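You operate a simulated robot arm through the tools that you are given. There is no shell and no other tool. Be economical: measure what you need, move in short steps, check, and stop when the job is done.

You run a simulated robot arm. Do the job below in one go: nothing can be reset, and whatever is moved stays where it is left.

TASK
Shut the steam, cool the basin into the green with tap water, then lift out the basket.
Fine: open the tap half way, tap off first; the basket stands on the drip plate with its beads.

Only the result counts: the job must be done as asked and must still hold three seconds after the hand-in. Knocking over, shifting, dropping, spilling or breaking anything else fails it.

THE ROBOT
A 7-joint arm with a two-finger parallel gripper, fixed in place. Base frame: the origin is at the foot of the arm, x ahead of it, y to its left, z up. Lengths are in mm, angles in degrees, forces in N, time in s.
Its first joint turns from -66.0 to 66.0 degrees. Payload 2.6 kg.
Tool frame: the origin (TCP) lies between the finger pads and is the grasp point; the fingertips stand 30 mm ahead of it; z points along the fingers, y is the line along which they close. The gripper opens to 94 mm. The fingers are 28 mm wide and 10 mm thick; the gripper's body (50 by 96 mm) begins 55 mm behind the TCP.
Orientation is that of the tool frame in the base frame, as [roll, pitch, yaw] about the fixed x, y, z axes, in that order (R = Rz(yaw) Ry(pitch) Rx(roll)). With the fingers straight down and closing along the base's y, the tool's x points along the base's -x, its y along +y and its z along -z.

THE INTERFACE
- The arm moves only by the tool step_arm. Its argument "series" is a list of rows, each a list of 7 numbers: the shift along the base's x, y, z in units of 100 mm (1.0 is 100 mm), then the turn, a rotation vector about the base's x, y, z in units of 90 degrees (1.0 is 90 degrees), then the opening in per cent of the stroke, from 0 (shut) to 100 (fully open). In form: [[x, y, z, ax, ay, az, grip], ...]. A call has 1 to 10 rows; each row is the pose to reach, as a shift and turn from the pose commanded when the call began. A call with a number of a shift or a turn outside -1 to 1 is refused whole. A row lasts 0.2 s, in which the tool goes at most 50 mm and 8.6 degrees; a call with a longer step from one row to the next is refused whole, and so is a gripper value outside its range. A pose out of reach is approached as far as the arm can. The call stops where the force on the tool passes 40 N (or 10 N more than at its start, if that is more) or the arm is blocked; 0.2 s more then pass. Each finger travels about 72 mm/s and halts on what it meets, pressing with about 44 N; the grip force reading is that of the motor and also rises with nothing between the fingers. The clock runs only during rows and for 0.2 s after the last one: add rows that repeat a pose to give the fingers time. It gives the time, the measured TCP pose, the force on the tool (base axes), the opening and the grip force at its end, in the units of the frame above (readings bear some noise).
- Cameras (640 x 400 px; columns grow to the right, rows downward): "scene" is fixed at [44.8, 444, 552.3]; the picture's right is [-0.65, -0.76, 0.00], its down [-0.50, 0.43, -0.75] and it looks along [0.57, -0.49, -0.66] (base axes); focal length 214 px, centre (320, 200). "wrist" rides on the gripper at [76, 14, -102] in the tool frame; the picture's right is [-0.18, 0.98, 0.00], its down [-0.75, -0.14, -0.64] and it looks along [-0.63, -0.12, 0.77] (tool axes); focal length 243 px, centre (320, 200). There is no depth. A picture from a camera that has moved, and an enlarged one, comes with that camera's place and axes in the base frame and with its lens.
- capture(camera): a new picture of that camera. It takes no simulated time.
- enlarge(camera, box): a new picture of the part [left, top, right, bottom] of that camera's present view, enlarged. It takes no simulated time.
- close_job(): hands the job in; it is judged then, once.

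Go step by step. Nothing tells you positions but the pictures and the camera data: compare them with the known pose of the tool, close in by small moves and look again before you grip or let go. The budget is 120 turns and 76 pictures, counting those below and the enlarged ones. Unless the task says otherwise, let go and move clear before handing in, and close with one line.

The tools are called after "Emit:" by a JSON object that holds its "api" and its "payload". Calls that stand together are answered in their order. step_arm: Moves the arm, as the interface text tells. Its arguments: {"type":"object","properties":{"series":{"type":"array","items":{"type":"array","items":{"type":"number"}}}},"required":["series"]} The other tools are called the same way: capture (camera) takes a picture; enlarge (camera, box) takes an enlarged picture of a part of a camera's view; close_job () hands the job in.

At the start:

```text
t: 0.0
tool_pos: [361.0, 16.6, 376.4]
tcp_rot: [180.0, 0.0, -180.0]
contact_force: [-0.3, -0.3, -0.4]
gripper_width: 94.0
grasp_force: 0.2
```

scene: 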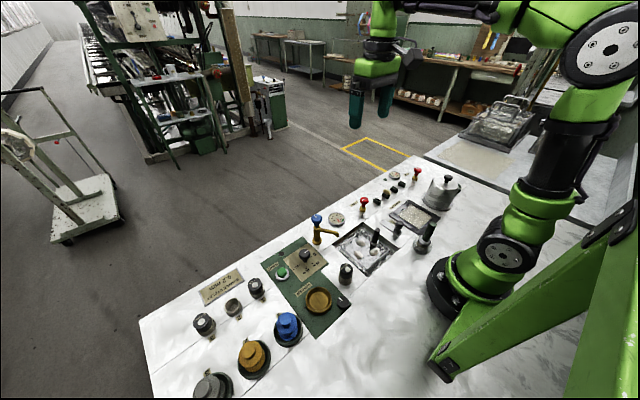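
wrist: 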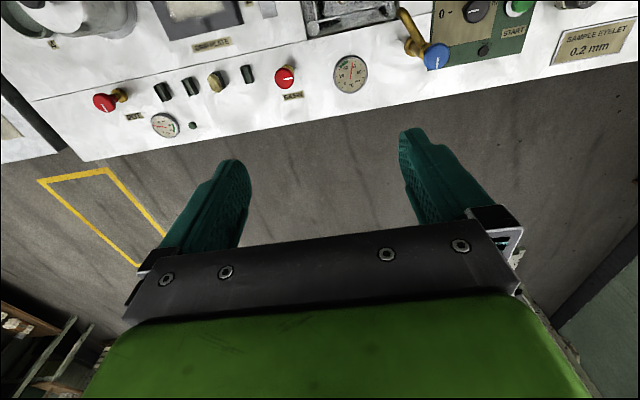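

I see a bench with a basin (basket in it), a blue-handled tap, red knobs, gauges, and a drip plate. I'll enlarge the relevant regions to read the labels.

Emit:
{"api": "enlarge", "payload": {"camera": "scene", "box": [300, 150, 480, 290]}}

Emit:
{"api": "enlarge", "payload": {"camera": "wrist", "box": [80, 0, 460, 150]}}

Emit:
{"api": "enlarge", "payload": {"camera": "scene", "box": [180, 200, 380, 340]}}

```text
2.86 times, centred on (390, 220) of scene
camera zoom: at [44.8, 444.0, 552.3], right [-0.65, -0.76, 0.0], down [-0.5, 0.43, -0.75], along [0.57, -0.49, -0.66], focal length 613 px, centre (120, 143)
```

zoom: 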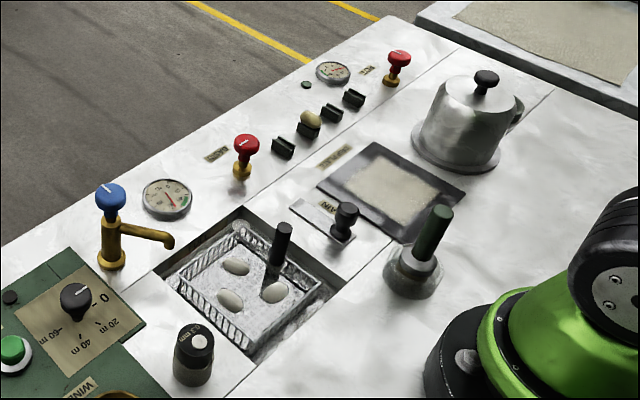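

```text
1.68 times, centred on (270, 75) of wrist
camera zoom: at [284.5, 30.4, 478.6], right [0.18, 0.98, 0.0], down [0.75, -0.14, 0.64], along [0.63, -0.12, -0.77], focal length 409 px, centre (404, 410)
```

zoom: 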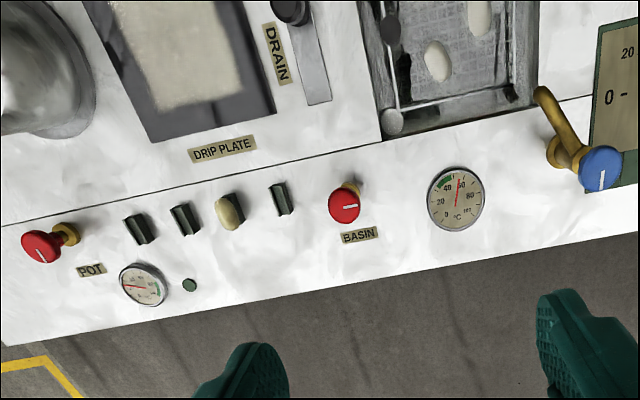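

```text
2.86 times, centred on (280, 270) of scene
camera zoom: at [44.8, 444.0, 552.3], right [-0.65, -0.76, 0.0], down [-0.5, 0.43, -0.75], along [0.57, -0.49, -0.66], focal length 613 px, centre (434, 0)
```

zoom: 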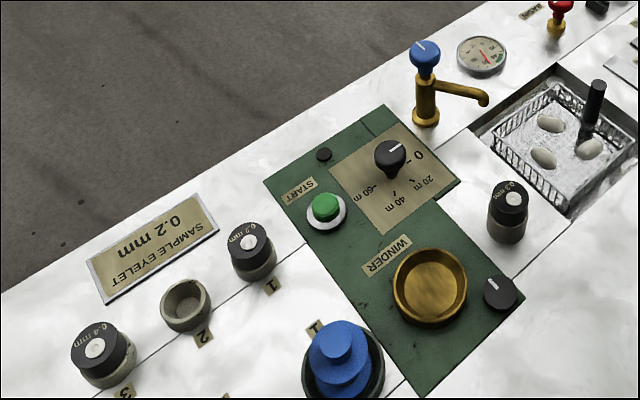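

The top of the bench triangulates to about z=0, and the BASIN steam knob to about (373,-43,56). I'll back the tool up to get a better wrist view of the basin.

Emit:
{"api": "step_arm", "payload": {"series": [[-0.45, 0, 0, 0, 0, 0, 100], [-0.9, 0, 0, 0, 0, 0, 100], [-0.9, 0, 0, 0, 0, 0, 100]]}}

Emit:
{"api": "capture", "payload": {"camera": "wrist"}}

Emit:
{"api": "enlarge", "payload": {"camera": "wrist", "box": [240, 20, 480, 170]}}

```text
t: 0.8
tool_pos: [272.3, 16.4, 377.9]
tcp_rot: [180.0, 0.0, -179.9]
contact_force: [0.2, 0.1, 0.2]
gripper_width: 94.1
grasp_force: 0.0
```

```text
70 pictures are left
camera wrist: at [195.9, 30.1, 480.0], right [0.18, 0.98, 0.0], down [0.75, -0.14, 0.64], along [0.63, -0.12, -0.77], focal length 243 px, centre (320, 200)
```

wrist: 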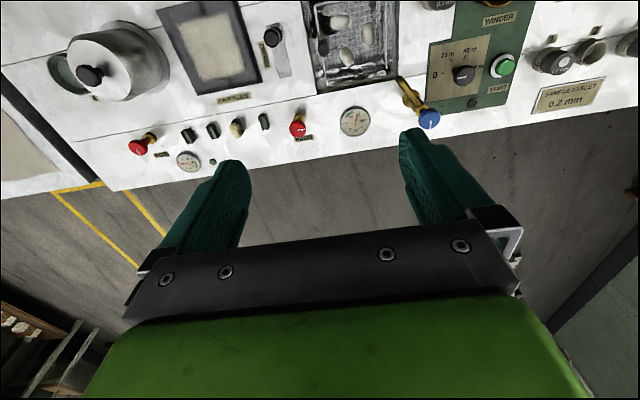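

```text
2.67 times, centred on (360, 95) of wrist
camera zoom: at [195.9, 30.1, 480.0], right [0.18, 0.98, 0.0], down [0.75, -0.14, 0.64], along [0.63, -0.12, -0.77], focal length 647 px, centre (213, 480)
```

zoom: 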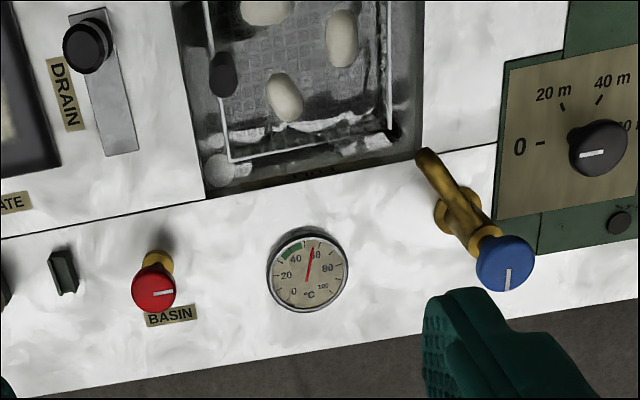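

The steam knob's mark points +y and the tap's mark points +x. I'll move closer over the BASIN knob to inspect it and refine its location.

Emit:
{"api": "step_arm", "payload": {"series": [[0.3, -0.2, -0.33, 0, 0, 0, 100], [0.6, -0.4, -0.66, 0, 0, 0, 100], [0.9, -0.6, -0.99, 0, 0, 0, 100], [0.9, -0.6, -1, 0, 0, 0, 100]]}}

Emit:
{"api": "step_arm", "payload": {"series": [[0, 0, -0.45, 0, 0, 0, 100], [0, 0, -0.8, 0, 0, 0, 100], [0, 0, -0.8, 0, 0, 0, 100]]}}

Emit:
{"api": "capture", "payload": {"camera": "wrist"}}

Emit:
{"api": "enlarge", "payload": {"camera": "scene", "box": [300, 150, 440, 240]}}

```text
t: 1.8
tool_pos: [362.6, -43.9, 277.9]
tcp_rot: [180.0, 0.0, -180.0]
contact_force: [0.4, 0.0, 0.4]
gripper_width: 94.2
grasp_force: 0.0
```

```text
t: 2.6
tool_pos: [361.2, -43.4, 195.5]
tcp_rot: [-179.9, 0.0, -179.9]
contact_force: [0.9, -0.5, 0.2]
gripper_width: 94.2
grasp_force: 0.0
```

```text
68 pictures are left
camera wrist: at [284.9, -30.2, 298.4], right [0.18, 0.98, 0.0], down [0.75, -0.14, 0.64], along [0.63, -0.12, -0.77], focal length 243 px, centre (320, 200)
```

wrist: 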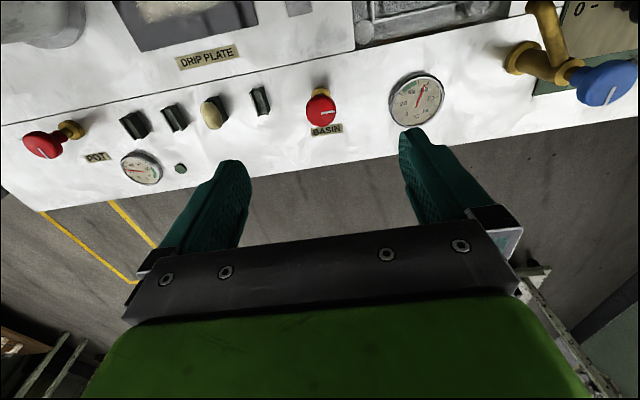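

```text
4.44 times, centred on (370, 195) of scene
camera zoom: at [44.8, 444.0, 552.3], right [-0.65, -0.76, 0.0], down [-0.5, 0.43, -0.75], along [0.57, -0.49, -0.66], focal length 953 px, centre (98, 222)
```

zoom: 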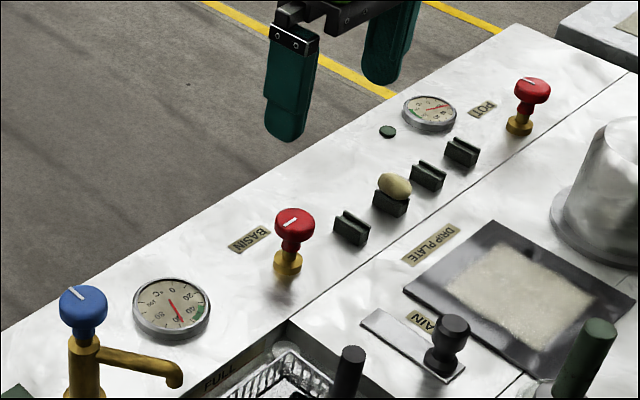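

Emit:
{"api": "enlarge", "payload": {"camera": "wrist", "box": [0, 60, 240, 210]}}

Emit:
{"api": "enlarge", "payload": {"camera": "wrist", "box": [270, 50, 460, 170]}}

Emit:
{"api": "enlarge", "payload": {"camera": "scene", "box": [320, 215, 410, 285]}}

```text
2.67 times, centred on (120, 135) of wrist
camera zoom: at [284.9, -30.2, 298.4], right [0.18, 0.98, 0.0], down [0.75, -0.14, 0.64], along [0.63, -0.12, -0.77], focal length 647 px, centre (853, 373)
```

zoom: 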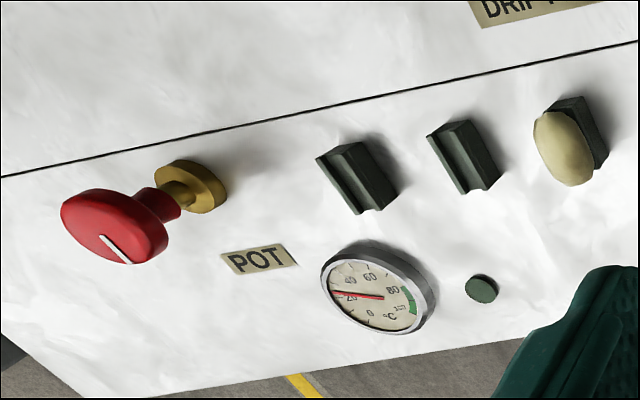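

```text
3.33 times, centred on (365, 110) of wrist
camera zoom: at [284.9, -30.2, 298.4], right [0.18, 0.98, 0.0], down [0.75, -0.14, 0.64], along [0.63, -0.12, -0.77], focal length 809 px, centre (170, 500)
```

zoom: 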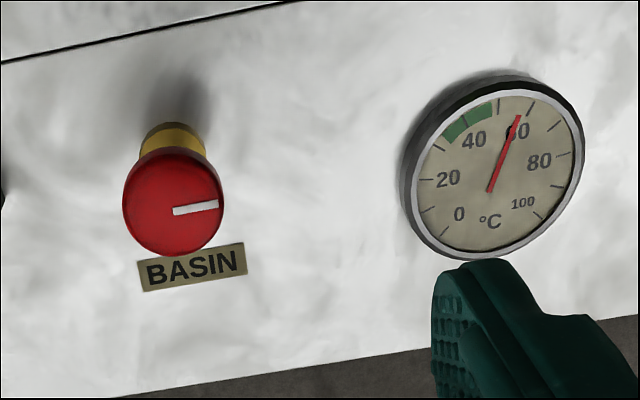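

```text
5.71 times, centred on (365, 250) of scene
camera zoom: at [44.8, 444.0, 552.3], right [-0.65, -0.76, 0.0], down [-0.5, 0.43, -0.75], along [0.57, -0.49, -0.66], focal length 1226 px, centre (63, -86)
```

zoom: 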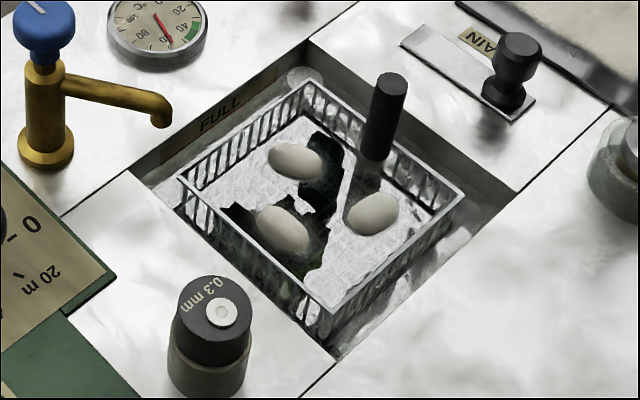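

The steam valve is open (mark toward +y), and the closed POT valve's mark points +x, so it needs about 90° clockwise. I'll descend over the knob at about (373,-45,54).

Emit:
{"api": "step_arm", "payload": {"series": [[0.12, -0.02, -0.4, 0, 0, 0, 70], [0.12, -0.02, -0.8, 0, 0, 0, 70], [0.12, -0.02, -1.0, 0, 0, 0, 70], [0.12, -0.02, -1.0, 0, 0, 0, 70]]}}

Emit:
{"api": "enlarge", "payload": {"camera": "wrist", "box": [160, 50, 480, 250]}}

Emit:
{"api": "enlarge", "payload": {"camera": "scene", "box": [320, 150, 420, 220]}}

```text
t: 3.6
tool_pos: [372.9, -45.1, 95.9]
tcp_rot: [-179.9, 0.1, 180.0]
contact_force: [0.1, 0.4, -0.3]
gripper_width: 65.8
grasp_force: 0.1
```

```text
2.00 times, centred on (320, 150) of wrist
camera zoom: at [296.1, -32.2, 198.0], right [0.18, 0.98, 0.0], down [0.75, -0.14, 0.64], along [0.63, -0.12, -0.77], focal length 485 px, centre (320, 300)
```

zoom: 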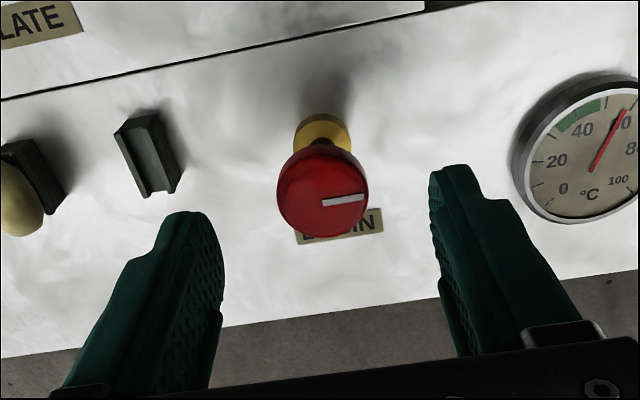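

```text
5.71 times, centred on (370, 185) of scene
camera zoom: at [44.8, 444.0, 552.3], right [-0.65, -0.76, 0.0], down [-0.5, 0.43, -0.75], along [0.57, -0.49, -0.66], focal length 1226 px, centre (34, 286)
```

zoom: 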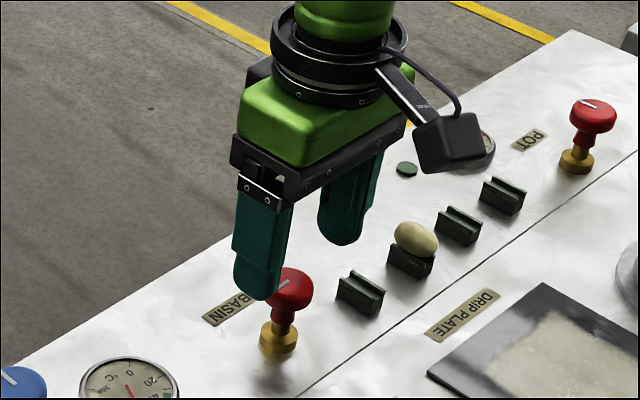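

The knob is centred between the fingers to within about 2-3 mm. I'll lower with a small correction and grip.

Emit:
{"api": "step_arm", "payload": {"series": [[-0.02, 0.01, -0.15, 0, 0, 0, 70], [-0.02, 0.01, -0.31, 0, 0, 0, 70], [-0.02, 0.01, -0.31, 0, 0, 0, 20], [-0.02, 0.01, -0.31, 0, 0, 0, 10], [-0.02, 0.01, -0.31, 0, 0, 0, 10]]}}

Emit:
{"api": "enlarge", "payload": {"camera": "wrist", "box": [160, 50, 480, 250]}}

```text
t: 4.8
tool_pos: [370.1, -45.2, 65.7]
tcp_rot: [-180.0, 0.0, -179.9]
contact_force: [1.4, -4.2, -4.1]
gripper_width: 31.6
grasp_force: 45.0
```

```text
2.00 times, centred on (320, 150) of wrist
camera zoom: at [294.0, -31.6, 167.2], right [0.18, 0.98, 0.0], down [0.75, -0.14, 0.64], along [0.63, -0.12, -0.77], focal length 485 px, centre (320, 300)
```

zoom: 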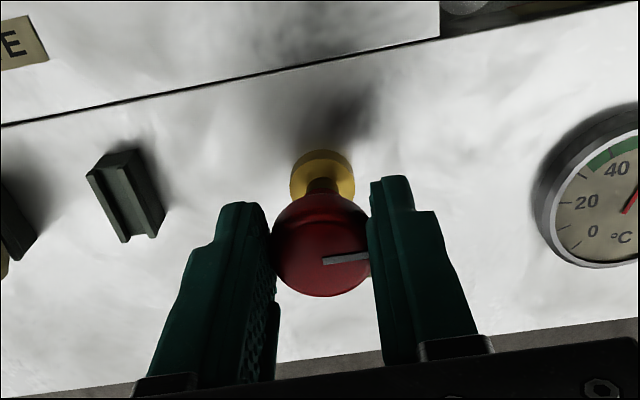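

Gripped at 31.6 mm. Now I'll turn clockwise in steps.

Emit:
{"api": "step_arm", "payload": {"series": [[0, 0, 0, 0, 0, -0.09, 10], [0, 0, 0, 0, 0, -0.18, 10], [0, 0, 0, 0, 0, -0.27, 10], [0, 0, 0, 0, 0, -0.36, 10], [0, 0, 0, 0, 0, -0.45, 10], [0, 0, 0, 0, 0, -0.5, 10]]}}

Emit:
{"api": "enlarge", "payload": {"camera": "wrist", "box": [160, 50, 480, 250]}}

```text
t: 6.2
tool_pos: [371.6, -42.4, 65.8]
tcp_rot: [179.8, 0.0, 135.1]
contact_force: [13.3, 15.3, -12.0]
gripper_width: 31.6
grasp_force: 45.1
```

```text
2.00 times, centred on (320, 150) of wrist
camera zoom: at [327.4, 20.8, 167.3], right [0.82, 0.57, 0.0], down [0.43, -0.63, 0.64], along [0.36, -0.53, -0.77], focal length 485 px, centre (320, 300)
```

zoom: 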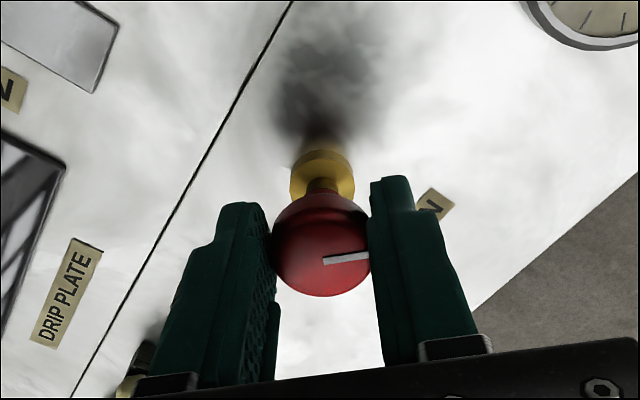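

The knob turns with the fingers; there is a slight lateral load, so I'll shift a little with it and finish the quarter turn.

Emit:
{"api": "step_arm", "payload": {"series": [[0.01, 0.015, 0, 0, 0, -0.09, 10], [0.015, 0.02, 0, 0, 0, -0.18, 10], [0.015, 0.02, 0, 0, 0, -0.27, 10], [0.015, 0.02, 0, 0, 0, -0.36, 10], [0.015, 0.02, 0, 0, 0, -0.45, 10], [0.015, 0.02, 0, 0, 0, -0.5, 10]]}}

Emit:
{"api": "enlarge", "payload": {"camera": "wrist", "box": [160, 50, 480, 250]}}

```text
t: 7.2
tool_pos: [373.4, -41.0, 64.6]
tcp_rot: [179.8, 0.0, 104.8]
contact_force: [1.7, 0.0, -4.0]
gripper_width: 31.4
grasp_force: 45.2
stopped in row 4: the force on the tool passed its limit (the readings are from after the stop); the commanded pose is now the measured one
```

```text
2.00 times, centred on (320, 150) of wrist
camera zoom: at [367.7, 35.6, 167.4], right [1.0, 0.07, 0.0], down [0.05, -0.77, 0.64], along [0.05, -0.64, -0.77], focal length 485 px, centre (320, 300)
```

zoom: 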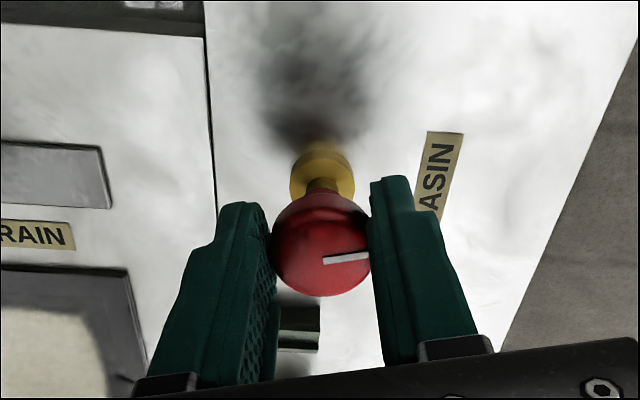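

Emit:
{"api": "step_arm", "payload": {"series": [[0, 0, 0, 0, 0, -0.05, 10], [0, 0, 0, 0, 0, -0.1, 10], [0, 0, 0, 0, 0, -0.16, 10]]}}

Emit:
{"api": "enlarge", "payload": {"camera": "wrist", "box": [160, 50, 480, 250]}}

```text
t: 8.0
tool_pos: [374.6, -40.0, 65.0]
tcp_rot: [179.8, 0.0, 90.4]
contact_force: [19.1, 1.0, -26.5]
gripper_width: 31.4
grasp_force: 45.6
```

```text
2.00 times, centred on (320, 150) of wrist
camera zoom: at [387.9, 34.9, 167.4], right [0.98, -0.18, 0.0], down [-0.14, -0.75, 0.64], along [-0.11, -0.63, -0.77], focal length 485 px, centre (320, 300)
```

zoom: 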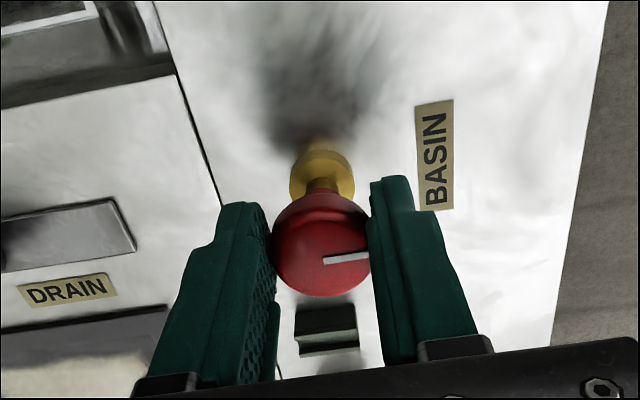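

Emit:
{"api": "step_arm", "payload": {"series": [[0, 0, 0, 0, 0, -0.06, 10], [0, 0, 0, 0, 0, -0.12, 10]]}}

Emit:
{"api": "enlarge", "payload": {"camera": "wrist", "box": [160, 50, 480, 250]}}

```text
t: 8.6
tool_pos: [375.0, -40.6, 66.8]
tcp_rot: [179.6, -0.1, 79.6]
contact_force: [16.9, 7.7, -6.1]
gripper_width: 31.4
grasp_force: 45.1
```

```text
2.00 times, centred on (320, 150) of wrist
camera zoom: at [402.6, 30.9, 168.7], right [0.93, -0.36, 0.01], down [-0.28, -0.72, 0.64], along [-0.23, -0.6, -0.77], focal length 485 px, centre (320, 300)
```

zoom: 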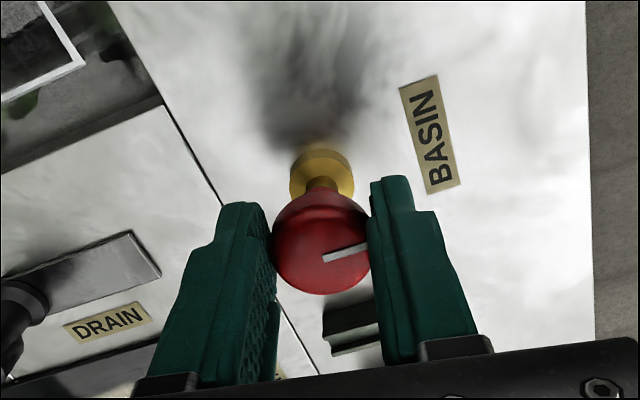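

The mark slipped against the fingers, so the valve is on its closed stop. I'll release, rise and turn back.

Emit:
{"api": "step_arm", "payload": {"series": [[0, 0, 0, 0, 0, 0, 80], [0, 0, 0, 0, 0, 0, 80], [0, 0, 0.4, 0, 0, 0, 80], [0, 0, 0.8, 0, 0, 0.09, 80], [0, 0, 0.8, 0, 0, 0.18, 80], [0, 0, 0.8, 0, 0, 0.27, 80], [0, 0, 0.8, 0, 0, 0.36, 80], [0, 0, 0.8, 0, 0, 0.45, 80], [0, 0, 0.8, 0, 0, 0.54, 80]]}}

Emit:
{"api": "step_arm", "payload": {"series": [[0, 0, 0.2, 0, 0, 0.09, 80], [0, 0, 0.4, 0, 0, 0.18, 80], [0, 0, 0.4, 0, 0, 0.27, 80], [0, 0, 0.4, 0, 0, 0.36, 80], [0, 0, 0.4, 0, 0, 0.45, 80], [0, 0, 0.4, 0, 0, 0.54, 80], [0, 0, 0.4, 0, 0, 0.57, 80]]}}

Emit:
{"api": "enlarge", "payload": {"camera": "wrist", "box": [160, 20, 640, 180]}}

Emit:
{"api": "enlarge", "payload": {"camera": "scene", "box": [300, 180, 400, 280]}}

```text
t: 10.6
tool_pos: [373.9, -40.1, 144.7]
tcp_rot: [179.8, 0.0, 128.3]
contact_force: [-0.6, -0.1, 0.3]
gripper_width: 75.1
grasp_force: 0.1
```

```text
t: 12.2
tool_pos: [374.3, -41.1, 183.9]
tcp_rot: [179.8, -0.1, 179.5]
contact_force: [0.0, 0.5, 1.0]
gripper_width: 75.2
grasp_force: 0.1
```

```text
1.33 times, centred on (400, 100) of wrist
camera zoom: at [297.4, -27.1, 286.8], right [0.19, 0.98, 0.0], down [0.75, -0.15, 0.64], along [0.63, -0.12, -0.77], focal length 324 px, centre (213, 333)
```

zoom: 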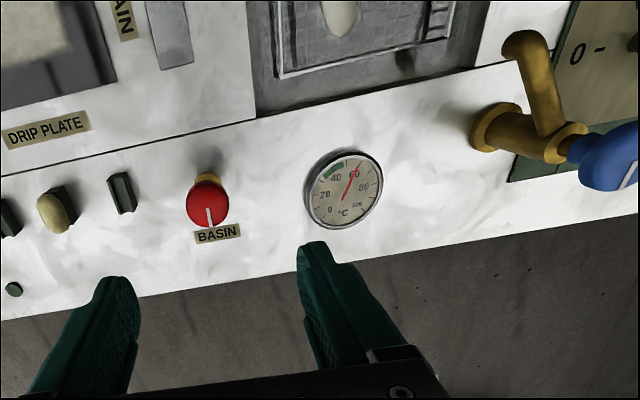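

```text
4.00 times, centred on (350, 230) of scene
camera zoom: at [44.8, 444.0, 552.3], right [-0.65, -0.76, 0.0], down [-0.5, 0.43, -0.75], along [0.57, -0.49, -0.66], focal length 858 px, centre (200, 80)
```

zoom: 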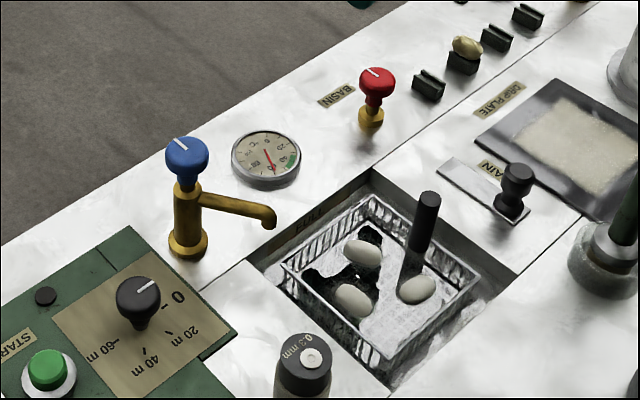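

The steam is shut, with its mark now at +x like the POT valve. Next I'll go to the tap handle.

Emit:
{"api": "step_arm", "payload": {"series": [[0, 0.45, 0.15, 0, 0, 0, 80], [0, 0.9, 0.15, 0, 0, 0, 80], [0, 1.0, 0.15, 0, 0, 0, 80]]}}

Emit:
{"api": "step_arm", "payload": {"series": [[-0.1, 0.45, 0, 0, 0, 0, 80], [-0.2, 0.9, 0, 0, 0, 0, 80], [-0.2, 1.0, 0, 0, 0, 0, 80], [-0.2, 1.0, 0, 0, 0, 0, 80]]}}

Emit:
{"api": "enlarge", "payload": {"camera": "wrist", "box": [160, 20, 480, 220]}}

Emit:
{"api": "enlarge", "payload": {"camera": "scene", "box": [280, 180, 400, 260]}}

```text
t: 13.0
tool_pos: [373.5, 59.7, 201.4]
tcp_rot: [180.0, 0.0, 179.4]
contact_force: [-0.1, 0.5, 0.3]
gripper_width: 75.1
grasp_force: 0.1
```

```text
t: 14.0
tool_pos: [352.5, 158.4, 201.3]
tcp_rot: [179.8, 0.1, 179.5]
contact_force: [-0.2, -0.2, 0.8]
gripper_width: 75.0
grasp_force: 0.1
```

```text
2.00 times, centred on (320, 120) of wrist
camera zoom: at [276.3, 174.4, 302.5], right [0.19, 0.98, 0.0], down [0.75, -0.15, 0.64], along [0.63, -0.12, -0.77], focal length 485 px, centre (320, 360)
```

zoom: 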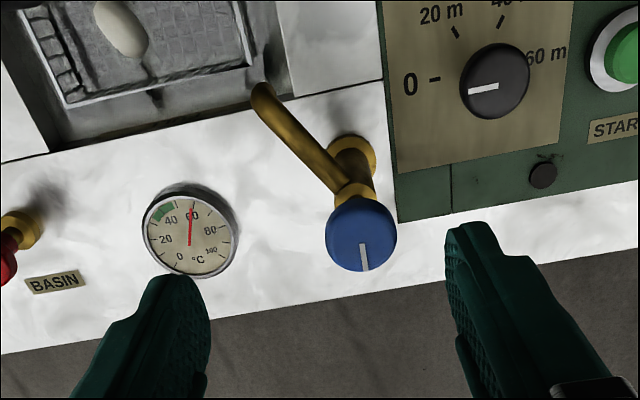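

```text
5.00 times, centred on (340, 220) of scene
camera zoom: at [44.8, 444.0, 552.3], right [-0.65, -0.76, 0.0], down [-0.5, 0.43, -0.75], along [0.57, -0.49, -0.66], focal length 1072 px, centre (220, 100)
```

zoom: 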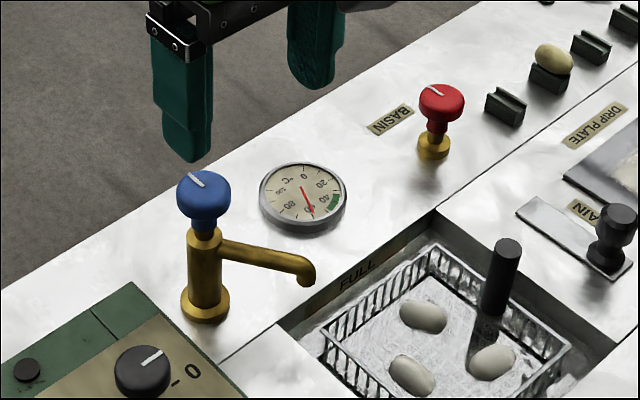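

The tap cap is at about (370,175), top z≈114. I'll descend and check.

Emit:
{"api": "step_arm", "payload": {"series": [[0.17, 0.16, -0.2, 0, 0, 0, 70], [0.17, 0.16, -0.5, 0, 0, 0, 70], [0.17, 0.16, -0.5, 0, 0, 0, 70]]}}

Emit:
{"api": "enlarge", "payload": {"camera": "wrist", "box": [160, 50, 480, 250]}}

```text
t: 14.8
tool_pos: [370.1, 176.0, 150.0]
tcp_rot: [179.8, 0.0, 179.4]
contact_force: [0.1, -0.6, 0.3]
gripper_width: 65.9
grasp_force: 0.0
```

```text
2.00 times, centred on (320, 150) of wrist
camera zoom: at [292.8, 189.2, 252.7], right [0.19, 0.98, 0.0], down [0.75, -0.15, 0.64], along [0.63, -0.12, -0.77], focal length 485 px, centre (320, 300)
```

zoom: 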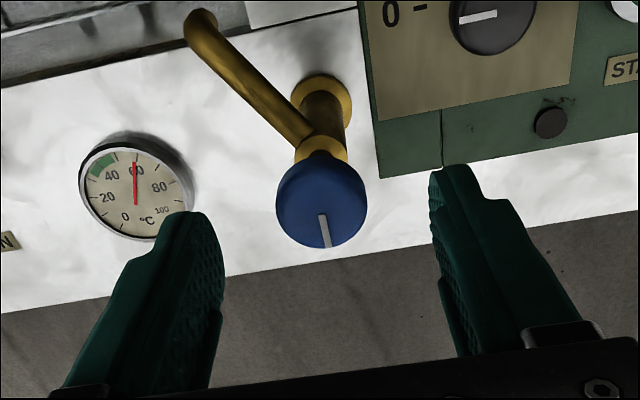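

Emit:
{"api": "step_arm", "payload": {"series": [[0, -0.01, -0.15, 0, 0, 0, 70], [0, -0.01, -0.25, 0, 0, 0, 70], [0, -0.01, -0.25, 0, 0, 0, 20], [0, -0.01, -0.25, 0, 0, 0, 10], [0, -0.01, -0.25, 0, 0, 0, 10]]}}

Emit:
{"api": "step_arm", "payload": {"series": [[0, 0, 0, 0, 0, 0.09, 10], [0, 0, 0, 0, 0, 0.18, 10], [0, 0, 0, 0, 0, 0.27, 10], [0, 0, 0, 0, 0, 0.36, 10], [0, 0, 0, 0, 0, 0.45, 10], [0, 0, 0, 0, 0, 0.5, 10]]}}

Emit:
{"api": "capture", "payload": {"camera": "wrist"}}

Emit:
{"api": "enlarge", "payload": {"camera": "scene", "box": [300, 180, 420, 280]}}

```text
t: 16.0
tool_pos: [368.9, 174.8, 124.9]
tcp_rot: [179.8, 0.0, 179.6]
contact_force: [2.4, 11.2, -6.6]
gripper_width: 31.5
grasp_force: 44.8
```

```text
t: 17.4
tool_pos: [370.7, 171.0, 124.8]
tcp_rot: [-180.0, -0.4, -135.6]
contact_force: [-13.5, -23.4, 12.1]
gripper_width: 31.5
grasp_force: 45.1
```

```text
51 pictures are left
camera wrist: at [306.8, 127.5, 227.5], right [-0.56, 0.83, 0.0], down [0.64, 0.43, 0.64], along [0.53, 0.35, -0.77], focal length 243 px, centre (320, 200)
```

wrist: 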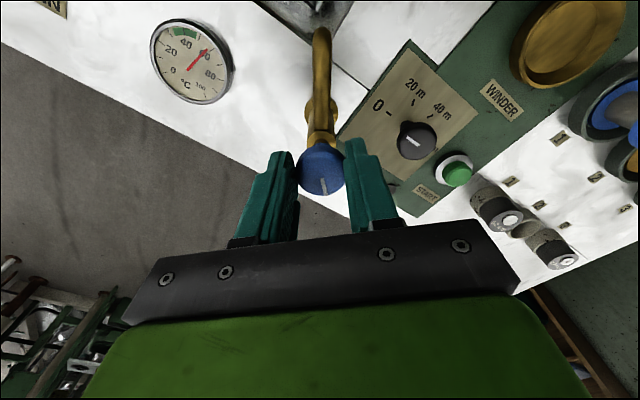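

```text
4.00 times, centred on (360, 230) of scene
camera zoom: at [44.8, 443.9, 552.3], right [-0.65, -0.76, 0.0], down [-0.5, 0.43, -0.75], along [0.57, -0.49, -0.66], focal length 858 px, centre (160, 80)
```

zoom: 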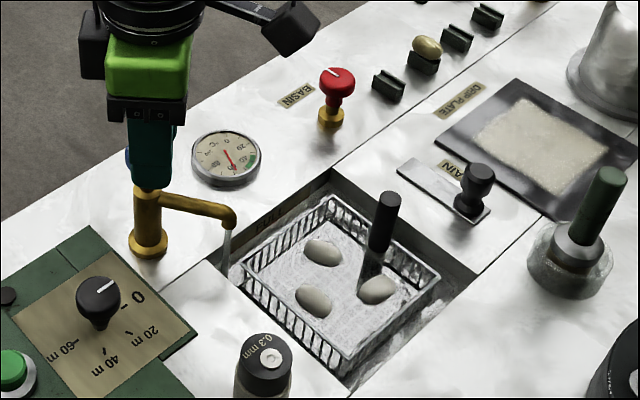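

Water is running at half-open (45°). I'll hold the knob, wait a bit and watch the gauge and level.

Emit:
{"api": "step_arm", "payload": {"series": [[-0.005, -0.015, 0, 0, 0, 0, 10], [-0.005, -0.015, 0, 0, 0, 0, 10], [-0.005, -0.015, 0, 0, 0, 0, 10], [-0.005, -0.015, 0, 0, 0, 0, 10], [-0.005, -0.015, 0, 0, 0, 0, 10], [-0.005, -0.015, 0, 0, 0, 0, 10], [-0.005, -0.015, 0, 0, 0, 0, 10], [-0.005, -0.015, 0, 0, 0, 0, 10], [-0.005, -0.015, 0, 0, 0, 0, 10]]}}

Emit:
{"api": "enlarge", "payload": {"camera": "wrist", "box": [140, 0, 360, 200]}}

Emit:
{"api": "enlarge", "payload": {"camera": "scene", "box": [330, 210, 420, 280]}}

```text
t: 19.4
tool_pos: [372.0, 171.6, 126.5]
tcp_rot: [-179.9, -0.2, -135.6]
contact_force: [8.5, -16.6, -16.2]
gripper_width: 31.5
grasp_force: 44.7
```

```text
2.00 times, centred on (250, 100) of wrist
camera zoom: at [306.6, 127.3, 227.3], right [-0.56, 0.83, 0.0], down [0.64, 0.43, 0.64], along [0.53, 0.36, -0.77], focal length 485 px, centre (460, 400)
```

zoom: 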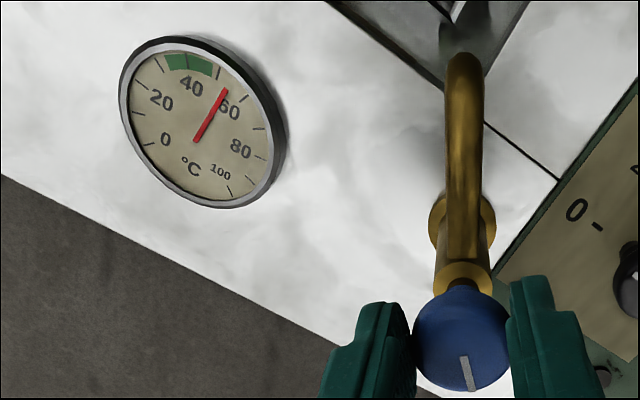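

```text
5.71 times, centred on (375, 245) of scene
camera zoom: at [44.9, 444.0, 552.3], right [-0.65, -0.76, 0.0], down [-0.5, 0.43, -0.75], along [0.57, -0.49, -0.66], focal length 1226 px, centre (6, -57)
```

zoom: 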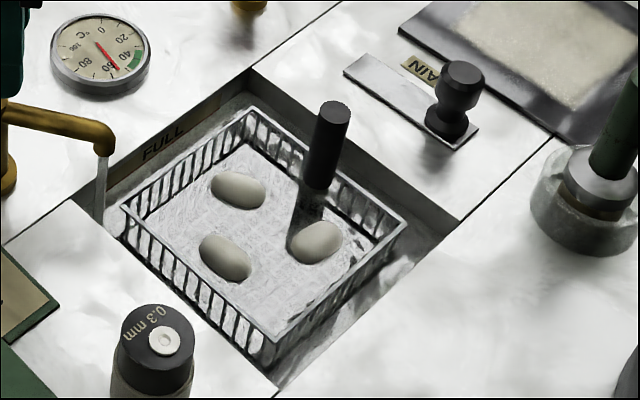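

The temperature is dropping, now about 54. I'll keep waiting.

Emit:
{"api": "step_arm", "payload": {"series": [[0, 0, 0, 0, 0, 0, 10], [0, 0, 0, 0, 0, 0, 10], [0, 0, 0, 0, 0, 0, 10], [0, 0, 0, 0, 0, 0, 10], [0, 0, 0, 0, 0, 0, 10], [0, 0, 0, 0, 0, 0, 10], [0, 0, 0, 0, 0, 0, 10], [0, 0, 0, 0, 0, 0, 10], [0, 0, 0, 0, 0, 0, 10]]}}

Emit:
{"api": "enlarge", "payload": {"camera": "wrist", "box": [140, 0, 360, 200]}}

Emit:
{"api": "enlarge", "payload": {"camera": "scene", "box": [330, 210, 420, 280]}}

```text
t: 21.4
tool_pos: [369.8, 172.7, 125.2]
tcp_rot: [180.0, -0.2, -135.6]
contact_force: [16.2, -12.0, -25.3]
gripper_width: 31.5
grasp_force: 44.3
```

```text
2.00 times, centred on (250, 100) of wrist
camera zoom: at [306.6, 127.3, 227.4], right [-0.56, 0.83, 0.0], down [0.64, 0.43, 0.64], along [0.53, 0.36, -0.77], focal length 485 px, centre (460, 400)
```

zoom: 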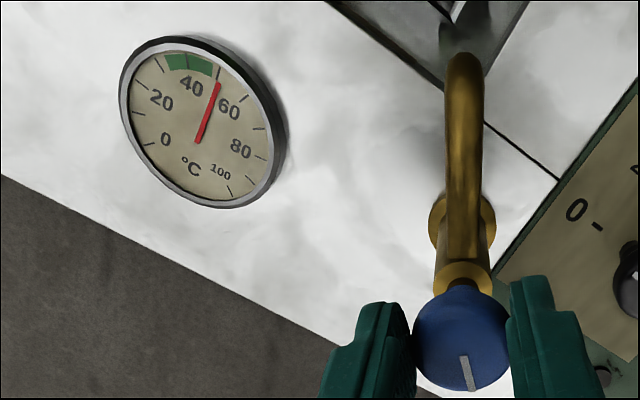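

```text
5.71 times, centred on (375, 245) of scene
camera zoom: at [44.9, 444.0, 552.2], right [-0.65, -0.76, 0.0], down [-0.5, 0.43, -0.75], along [0.57, -0.49, -0.66], focal length 1226 px, centre (6, -57)
```

zoom: 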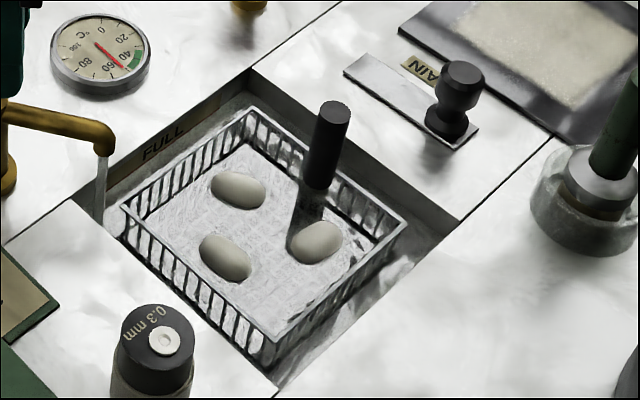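

Emit:
{"api": "step_arm", "payload": {"series": [[0, 0, 0, 0, 0, 0, 10], [0, 0, 0, 0, 0, 0, 10], [0, 0, 0, 0, 0, 0, 10], [0, 0, 0, 0, 0, 0, 10], [0, 0, 0, 0, 0, 0, 10], [0, 0, 0, 0, 0, 0, 10], [0, 0, 0, 0, 0, 0, 10], [0, 0, 0, 0, 0, 0, 10], [0, 0, 0, 0, 0, 0, 10], [0, 0, 0, 0, 0, 0, 10]]}}

Emit:
{"api": "step_arm", "payload": {"series": [[0, 0, 0, 0, 0, 0, 10], [0, 0, 0, 0, 0, 0, 10], [0, 0, 0, 0, 0, 0, 10], [0, 0, 0, 0, 0, 0, 10], [0, 0, 0, 0, 0, 0, 10]]}}

Emit:
{"api": "enlarge", "payload": {"camera": "wrist", "box": [140, 0, 360, 200]}}

Emit:
{"api": "enlarge", "payload": {"camera": "scene", "box": [330, 210, 420, 280]}}

```text
t: 23.6
tool_pos: [371.3, 170.8, 125.9]
tcp_rot: [180.0, 0.0, -135.6]
contact_force: [16.9, -11.9, -24.5]
gripper_width: 31.5
grasp_force: 44.6
```

```text
t: 24.8
tool_pos: [370.1, 171.0, 125.0]
tcp_rot: [-180.0, -0.1, -135.6]
contact_force: [16.7, -11.8, -22.4]
gripper_width: 31.2
grasp_force: 44.9
```

```text
2.00 times, centred on (250, 100) of wrist
camera zoom: at [306.6, 127.3, 227.5], right [-0.56, 0.83, 0.0], down [0.64, 0.43, 0.64], along [0.53, 0.36, -0.77], focal length 485 px, centre (460, 400)
```

zoom: 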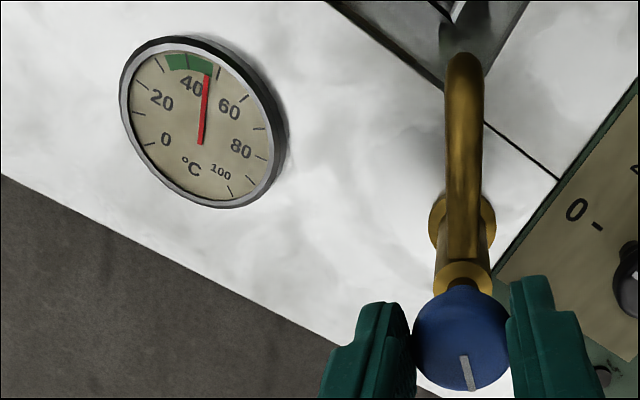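

```text
5.71 times, centred on (375, 245) of scene
camera zoom: at [44.9, 444.0, 552.2], right [-0.65, -0.76, 0.0], down [-0.5, 0.43, -0.75], along [0.57, -0.49, -0.66], focal length 1226 px, centre (6, -57)
```

zoom: 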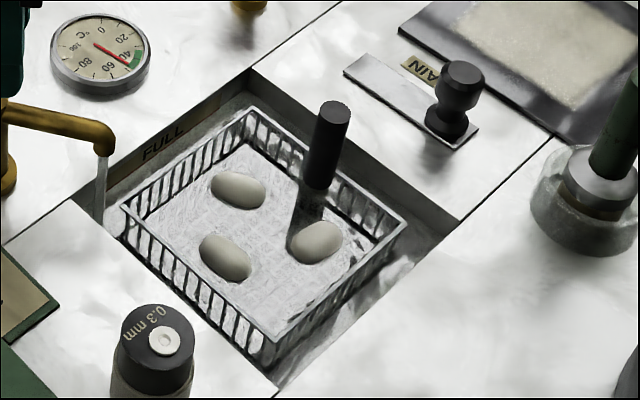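

The needle is just entering the green. I'll wait about 1 s more, then close the tap clockwise onto its stop.

Emit:
{"api": "step_arm", "payload": {"series": [[0, 0, 0, 0, 0, 0, 10], [0, 0, 0, 0, 0, 0, 10], [0, 0, 0, 0, 0, 0, 10], [0, 0, 0, 0, 0, -0.09, 10], [0, 0.01, 0, 0, 0, -0.18, 10], [0, 0.02, 0, 0, 0, -0.27, 10], [0, 0.02, 0, 0, 0, -0.36, 10], [0, 0.02, 0, 0, 0, -0.45, 10], [0, 0.02, 0, 0, 0, -0.52, 10], [0, 0.02, 0, 0, 0, -0.56, 10]]}}

Emit:
{"api": "capture", "payload": {"camera": "wrist"}}

Emit:
{"api": "enlarge", "payload": {"camera": "scene", "box": [300, 210, 390, 280]}}

```text
t: 27.0
tool_pos: [370.2, 176.0, 125.2]
tcp_rot: [179.7, -0.1, 174.1]
contact_force: [-0.5, -9.9, 2.6]
gripper_width: 31.3
grasp_force: 45.1
```

```text
43 pictures are left
camera wrist: at [295.7, 196.1, 227.4], right [0.28, 0.96, 0.0], down [0.73, -0.22, 0.64], along [0.62, -0.18, -0.77], focal length 243 px, centre (320, 200)
```

wrist: 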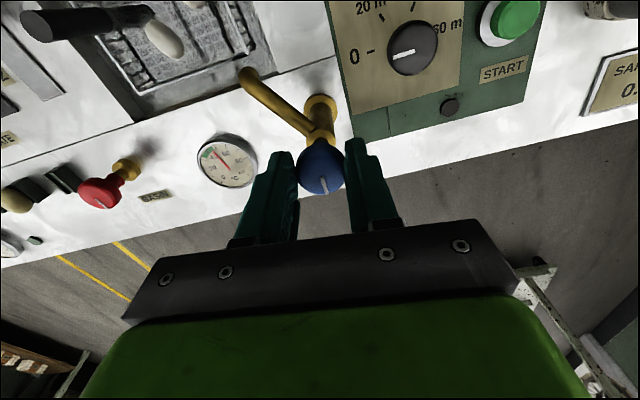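

```text
5.71 times, centred on (345, 245) of scene
camera zoom: at [44.8, 444.0, 552.3], right [-0.65, -0.76, 0.0], down [-0.5, 0.43, -0.75], along [0.57, -0.49, -0.66], focal length 1226 px, centre (177, -57)
```

zoom: 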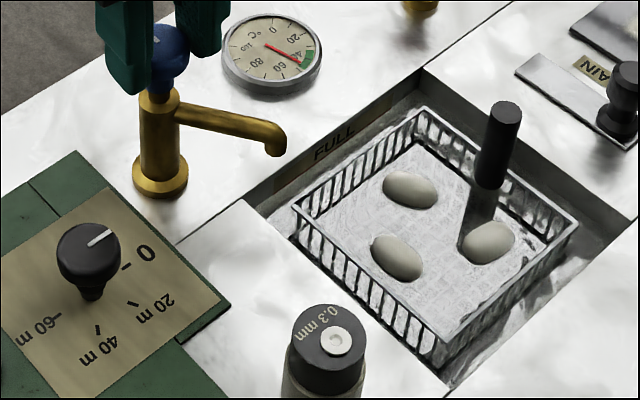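

The water has stopped. I'll release, rise, and look at the gauge.

Emit:
{"api": "step_arm", "payload": {"series": [[0, 0, 0, 0, 0, 0, 75], [0, 0, 0, 0, 0, 0, 75], [0, 0, 0.4, 0, 0, 0.06, 75], [0, 0, 0.8, 0, 0, 0.06, 75], [-0.4, -0.2, 0.8, 0, 0, 0.06, 75], [-0.8, -0.4, 0.8, 0, 0, 0.06, 75], [-1, -0.8, 0.8, 0, 0, 0.06, 75], [-1, -1, 0.8, 0, 0, 0.06, 75]]}}

Emit:
{"api": "capture", "payload": {"camera": "wrist"}}

Emit:
{"api": "enlarge", "payload": {"camera": "scene", "box": [300, 180, 420, 280]}}

```text
t: 28.8
tool_pos: [269.9, 74.6, 207.3]
tcp_rot: [179.8, 0.0, 179.6]
contact_force: [0.2, 0.3, 1.5]
gripper_width: 70.5
grasp_force: 0.0
```

```text
41 pictures are left
camera wrist: at [192.6, 88.9, 308.9], right [0.19, 0.98, 0.0], down [0.75, -0.15, 0.64], along [0.63, -0.12, -0.77], focal length 243 px, centre (320, 200)
```

wrist: 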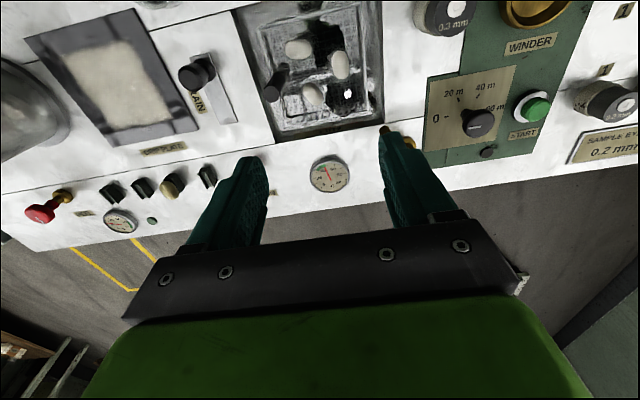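

```text
4.00 times, centred on (360, 230) of scene
camera zoom: at [44.8, 444.0, 552.3], right [-0.65, -0.76, 0.0], down [-0.5, 0.43, -0.75], along [0.57, -0.49, -0.66], focal length 858 px, centre (160, 80)
```

zoom: 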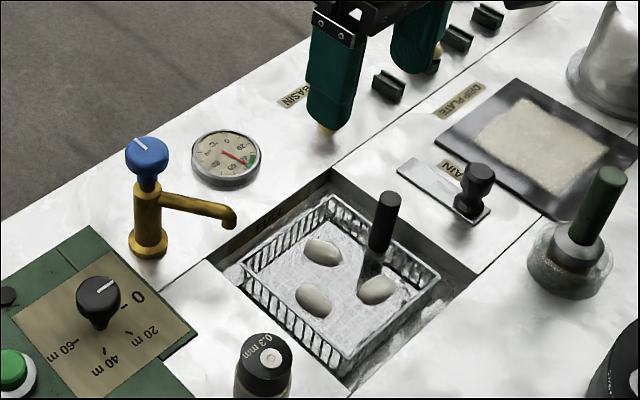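

Emit:
{"api": "enlarge", "payload": {"camera": "wrist", "box": [240, 0, 440, 200]}}

Emit:
{"api": "enlarge", "payload": {"camera": "scene", "box": [350, 215, 420, 280]}}

```text
2.00 times, centred on (340, 100) of wrist
camera zoom: at [192.6, 88.9, 308.9], right [0.19, 0.98, 0.0], down [0.75, -0.15, 0.64], along [0.63, -0.12, -0.77], focal length 485 px, centre (280, 400)
```

zoom: 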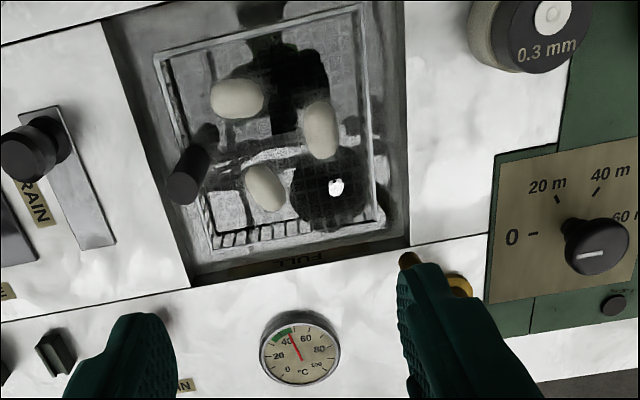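

```text
6.15 times, centred on (385, 248) of scene
camera zoom: at [44.8, 444.0, 552.3], right [-0.65, -0.76, 0.0], down [-0.5, 0.43, -0.75], along [0.57, -0.49, -0.66], focal length 1320 px, centre (-80, -92)
```

zoom: 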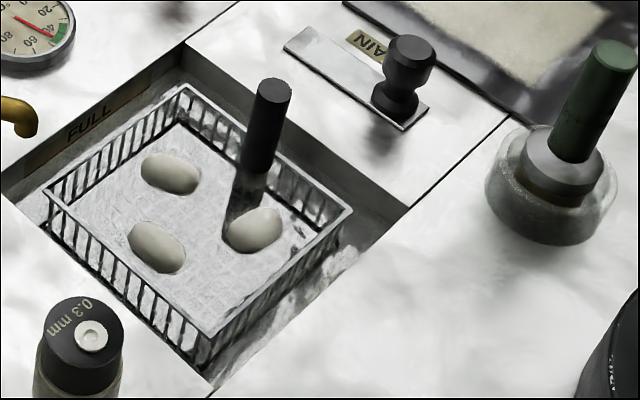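

The gauge reads about 43, in the green, with steam and tap shut. The basket handle is an upright black post at about (259,25), top z≈48; I'll go above it.

Emit:
{"api": "step_arm", "payload": {"series": [[-0.05, -0.25, -0.3, 0, 0, 0, 60], [-0.11, -0.5, -0.6, 0, 0, 0, 50], [-0.11, -0.5, -0.95, 0, 0, 0, 50], [-0.11, -0.5, -0.95, 0, 0, 0, 50]]}}

Emit:
{"api": "capture", "payload": {"camera": "wrist"}}

Emit:
{"api": "enlarge", "payload": {"camera": "scene", "box": [340, 190, 440, 280]}}

```text
t: 29.8
tool_pos: [259.7, 26.0, 111.2]
tcp_rot: [179.8, -0.1, 179.3]
contact_force: [-1.4, -0.2, 1.1]
gripper_width: 46.9
grasp_force: 0.2
```

```text
37 pictures are left
camera wrist: at [182.1, 39.7, 212.6], right [0.19, 0.98, 0.0], down [0.75, -0.15, 0.64], along [0.63, -0.12, -0.77], focal length 243 px, centre (320, 200)
```

wrist: 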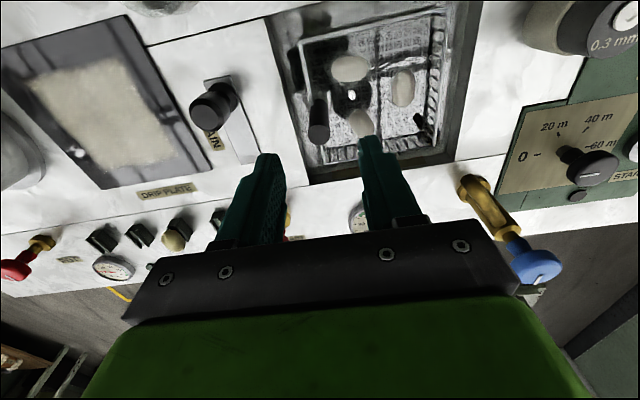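

```text
4.44 times, centred on (390, 235) of scene
camera zoom: at [44.8, 444.0, 552.3], right [-0.65, -0.76, 0.0], down [-0.5, 0.43, -0.75], along [0.57, -0.49, -0.66], focal length 953 px, centre (9, 44)
```

zoom: 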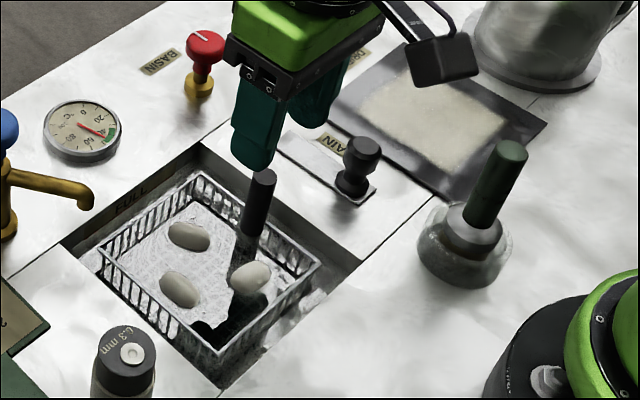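

The handle is centred between the fingers. Before descending, one closer look at the drip plate from this pose.

Emit:
{"api": "enlarge", "payload": {"camera": "wrist", "box": [0, 0, 260, 200]}}

Emit:
{"api": "step_arm", "payload": {"series": [[0, -0.005, -0.35, 0, 0, 0, 50], [0, -0.005, -0.68, 0, 0, 0, 50], [0, -0.005, -0.68, 0, 0, 0, 50]]}}

Emit:
{"api": "enlarge", "payload": {"camera": "scene", "box": [340, 200, 440, 280]}}

Emit:
{"api": "capture", "payload": {"camera": "wrist"}}

```text
2.00 times, centred on (130, 100) of wrist
camera zoom: at [182.1, 39.7, 212.6], right [0.19, 0.98, 0.0], down [0.75, -0.15, 0.64], along [0.63, -0.12, -0.77], focal length 485 px, centre (700, 400)
```

zoom: 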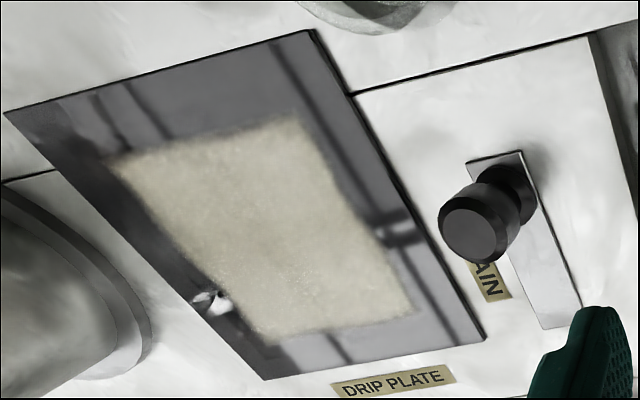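

```text
t: 30.6
tool_pos: [257.6, 27.1, 43.3]
tcp_rot: [179.8, 0.0, 179.4]
contact_force: [-0.4, 0.0, 0.1]
gripper_width: 46.6
grasp_force: 0.1
```

```text
5.00 times, centred on (390, 240) of scene
camera zoom: at [44.8, 444.0, 552.3], right [-0.65, -0.76, 0.0], down [-0.5, 0.43, -0.75], along [0.57, -0.49, -0.66], focal length 1072 px, centre (-30, 0)
```

zoom: 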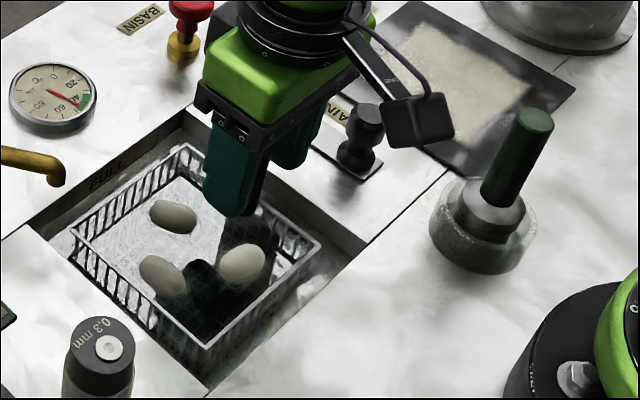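

```text
33 pictures are left
camera wrist: at [180.7, 40.8, 145.0], right [0.19, 0.98, 0.0], down [0.75, -0.15, 0.64], along [0.63, -0.12, -0.77], focal length 243 px, centre (320, 200)
```

wrist: 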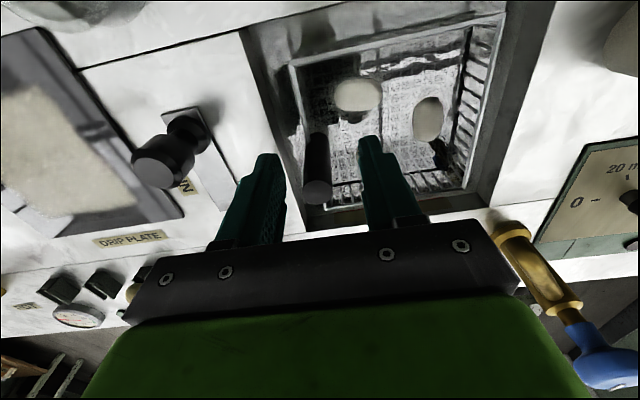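

Plate is x 166–295, y −221…−93 (centre ≈(231,−157)); basket centre is ≈47 mm to +y of the handle. The handle sits between the fingers, so I'll grip it.

Emit:
{"api": "step_arm", "payload": {"series": [[0, -0.01, 0, 0, 0, 0, 20], [0, -0.01, 0, 0, 0, 0, 5], [0, -0.01, 0, 0, 0, 0, 5], [0, -0.01, 0, 0, 0, 0, 5]]}}

Emit:
{"api": "enlarge", "payload": {"camera": "wrist", "box": [200, 0, 520, 220]}}

```text
t: 31.6
tool_pos: [257.6, 25.5, 43.3]
tcp_rot: [179.8, 0.0, 179.4]
contact_force: [0.2, 0.1, -0.5]
gripper_width: 16.3
grasp_force: 43.6
```

```text
1.82 times, centred on (360, 110) of wrist
camera zoom: at [181.4, 39.3, 145.3], right [0.19, 0.98, 0.0], down [0.75, -0.15, 0.64], along [0.63, -0.12, -0.77], focal length 441 px, centre (247, 364)
```

zoom: 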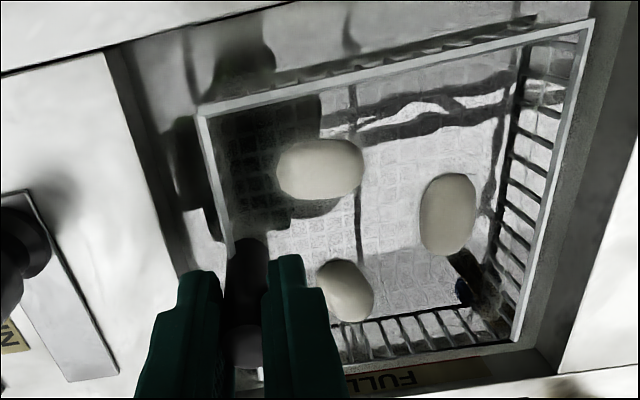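

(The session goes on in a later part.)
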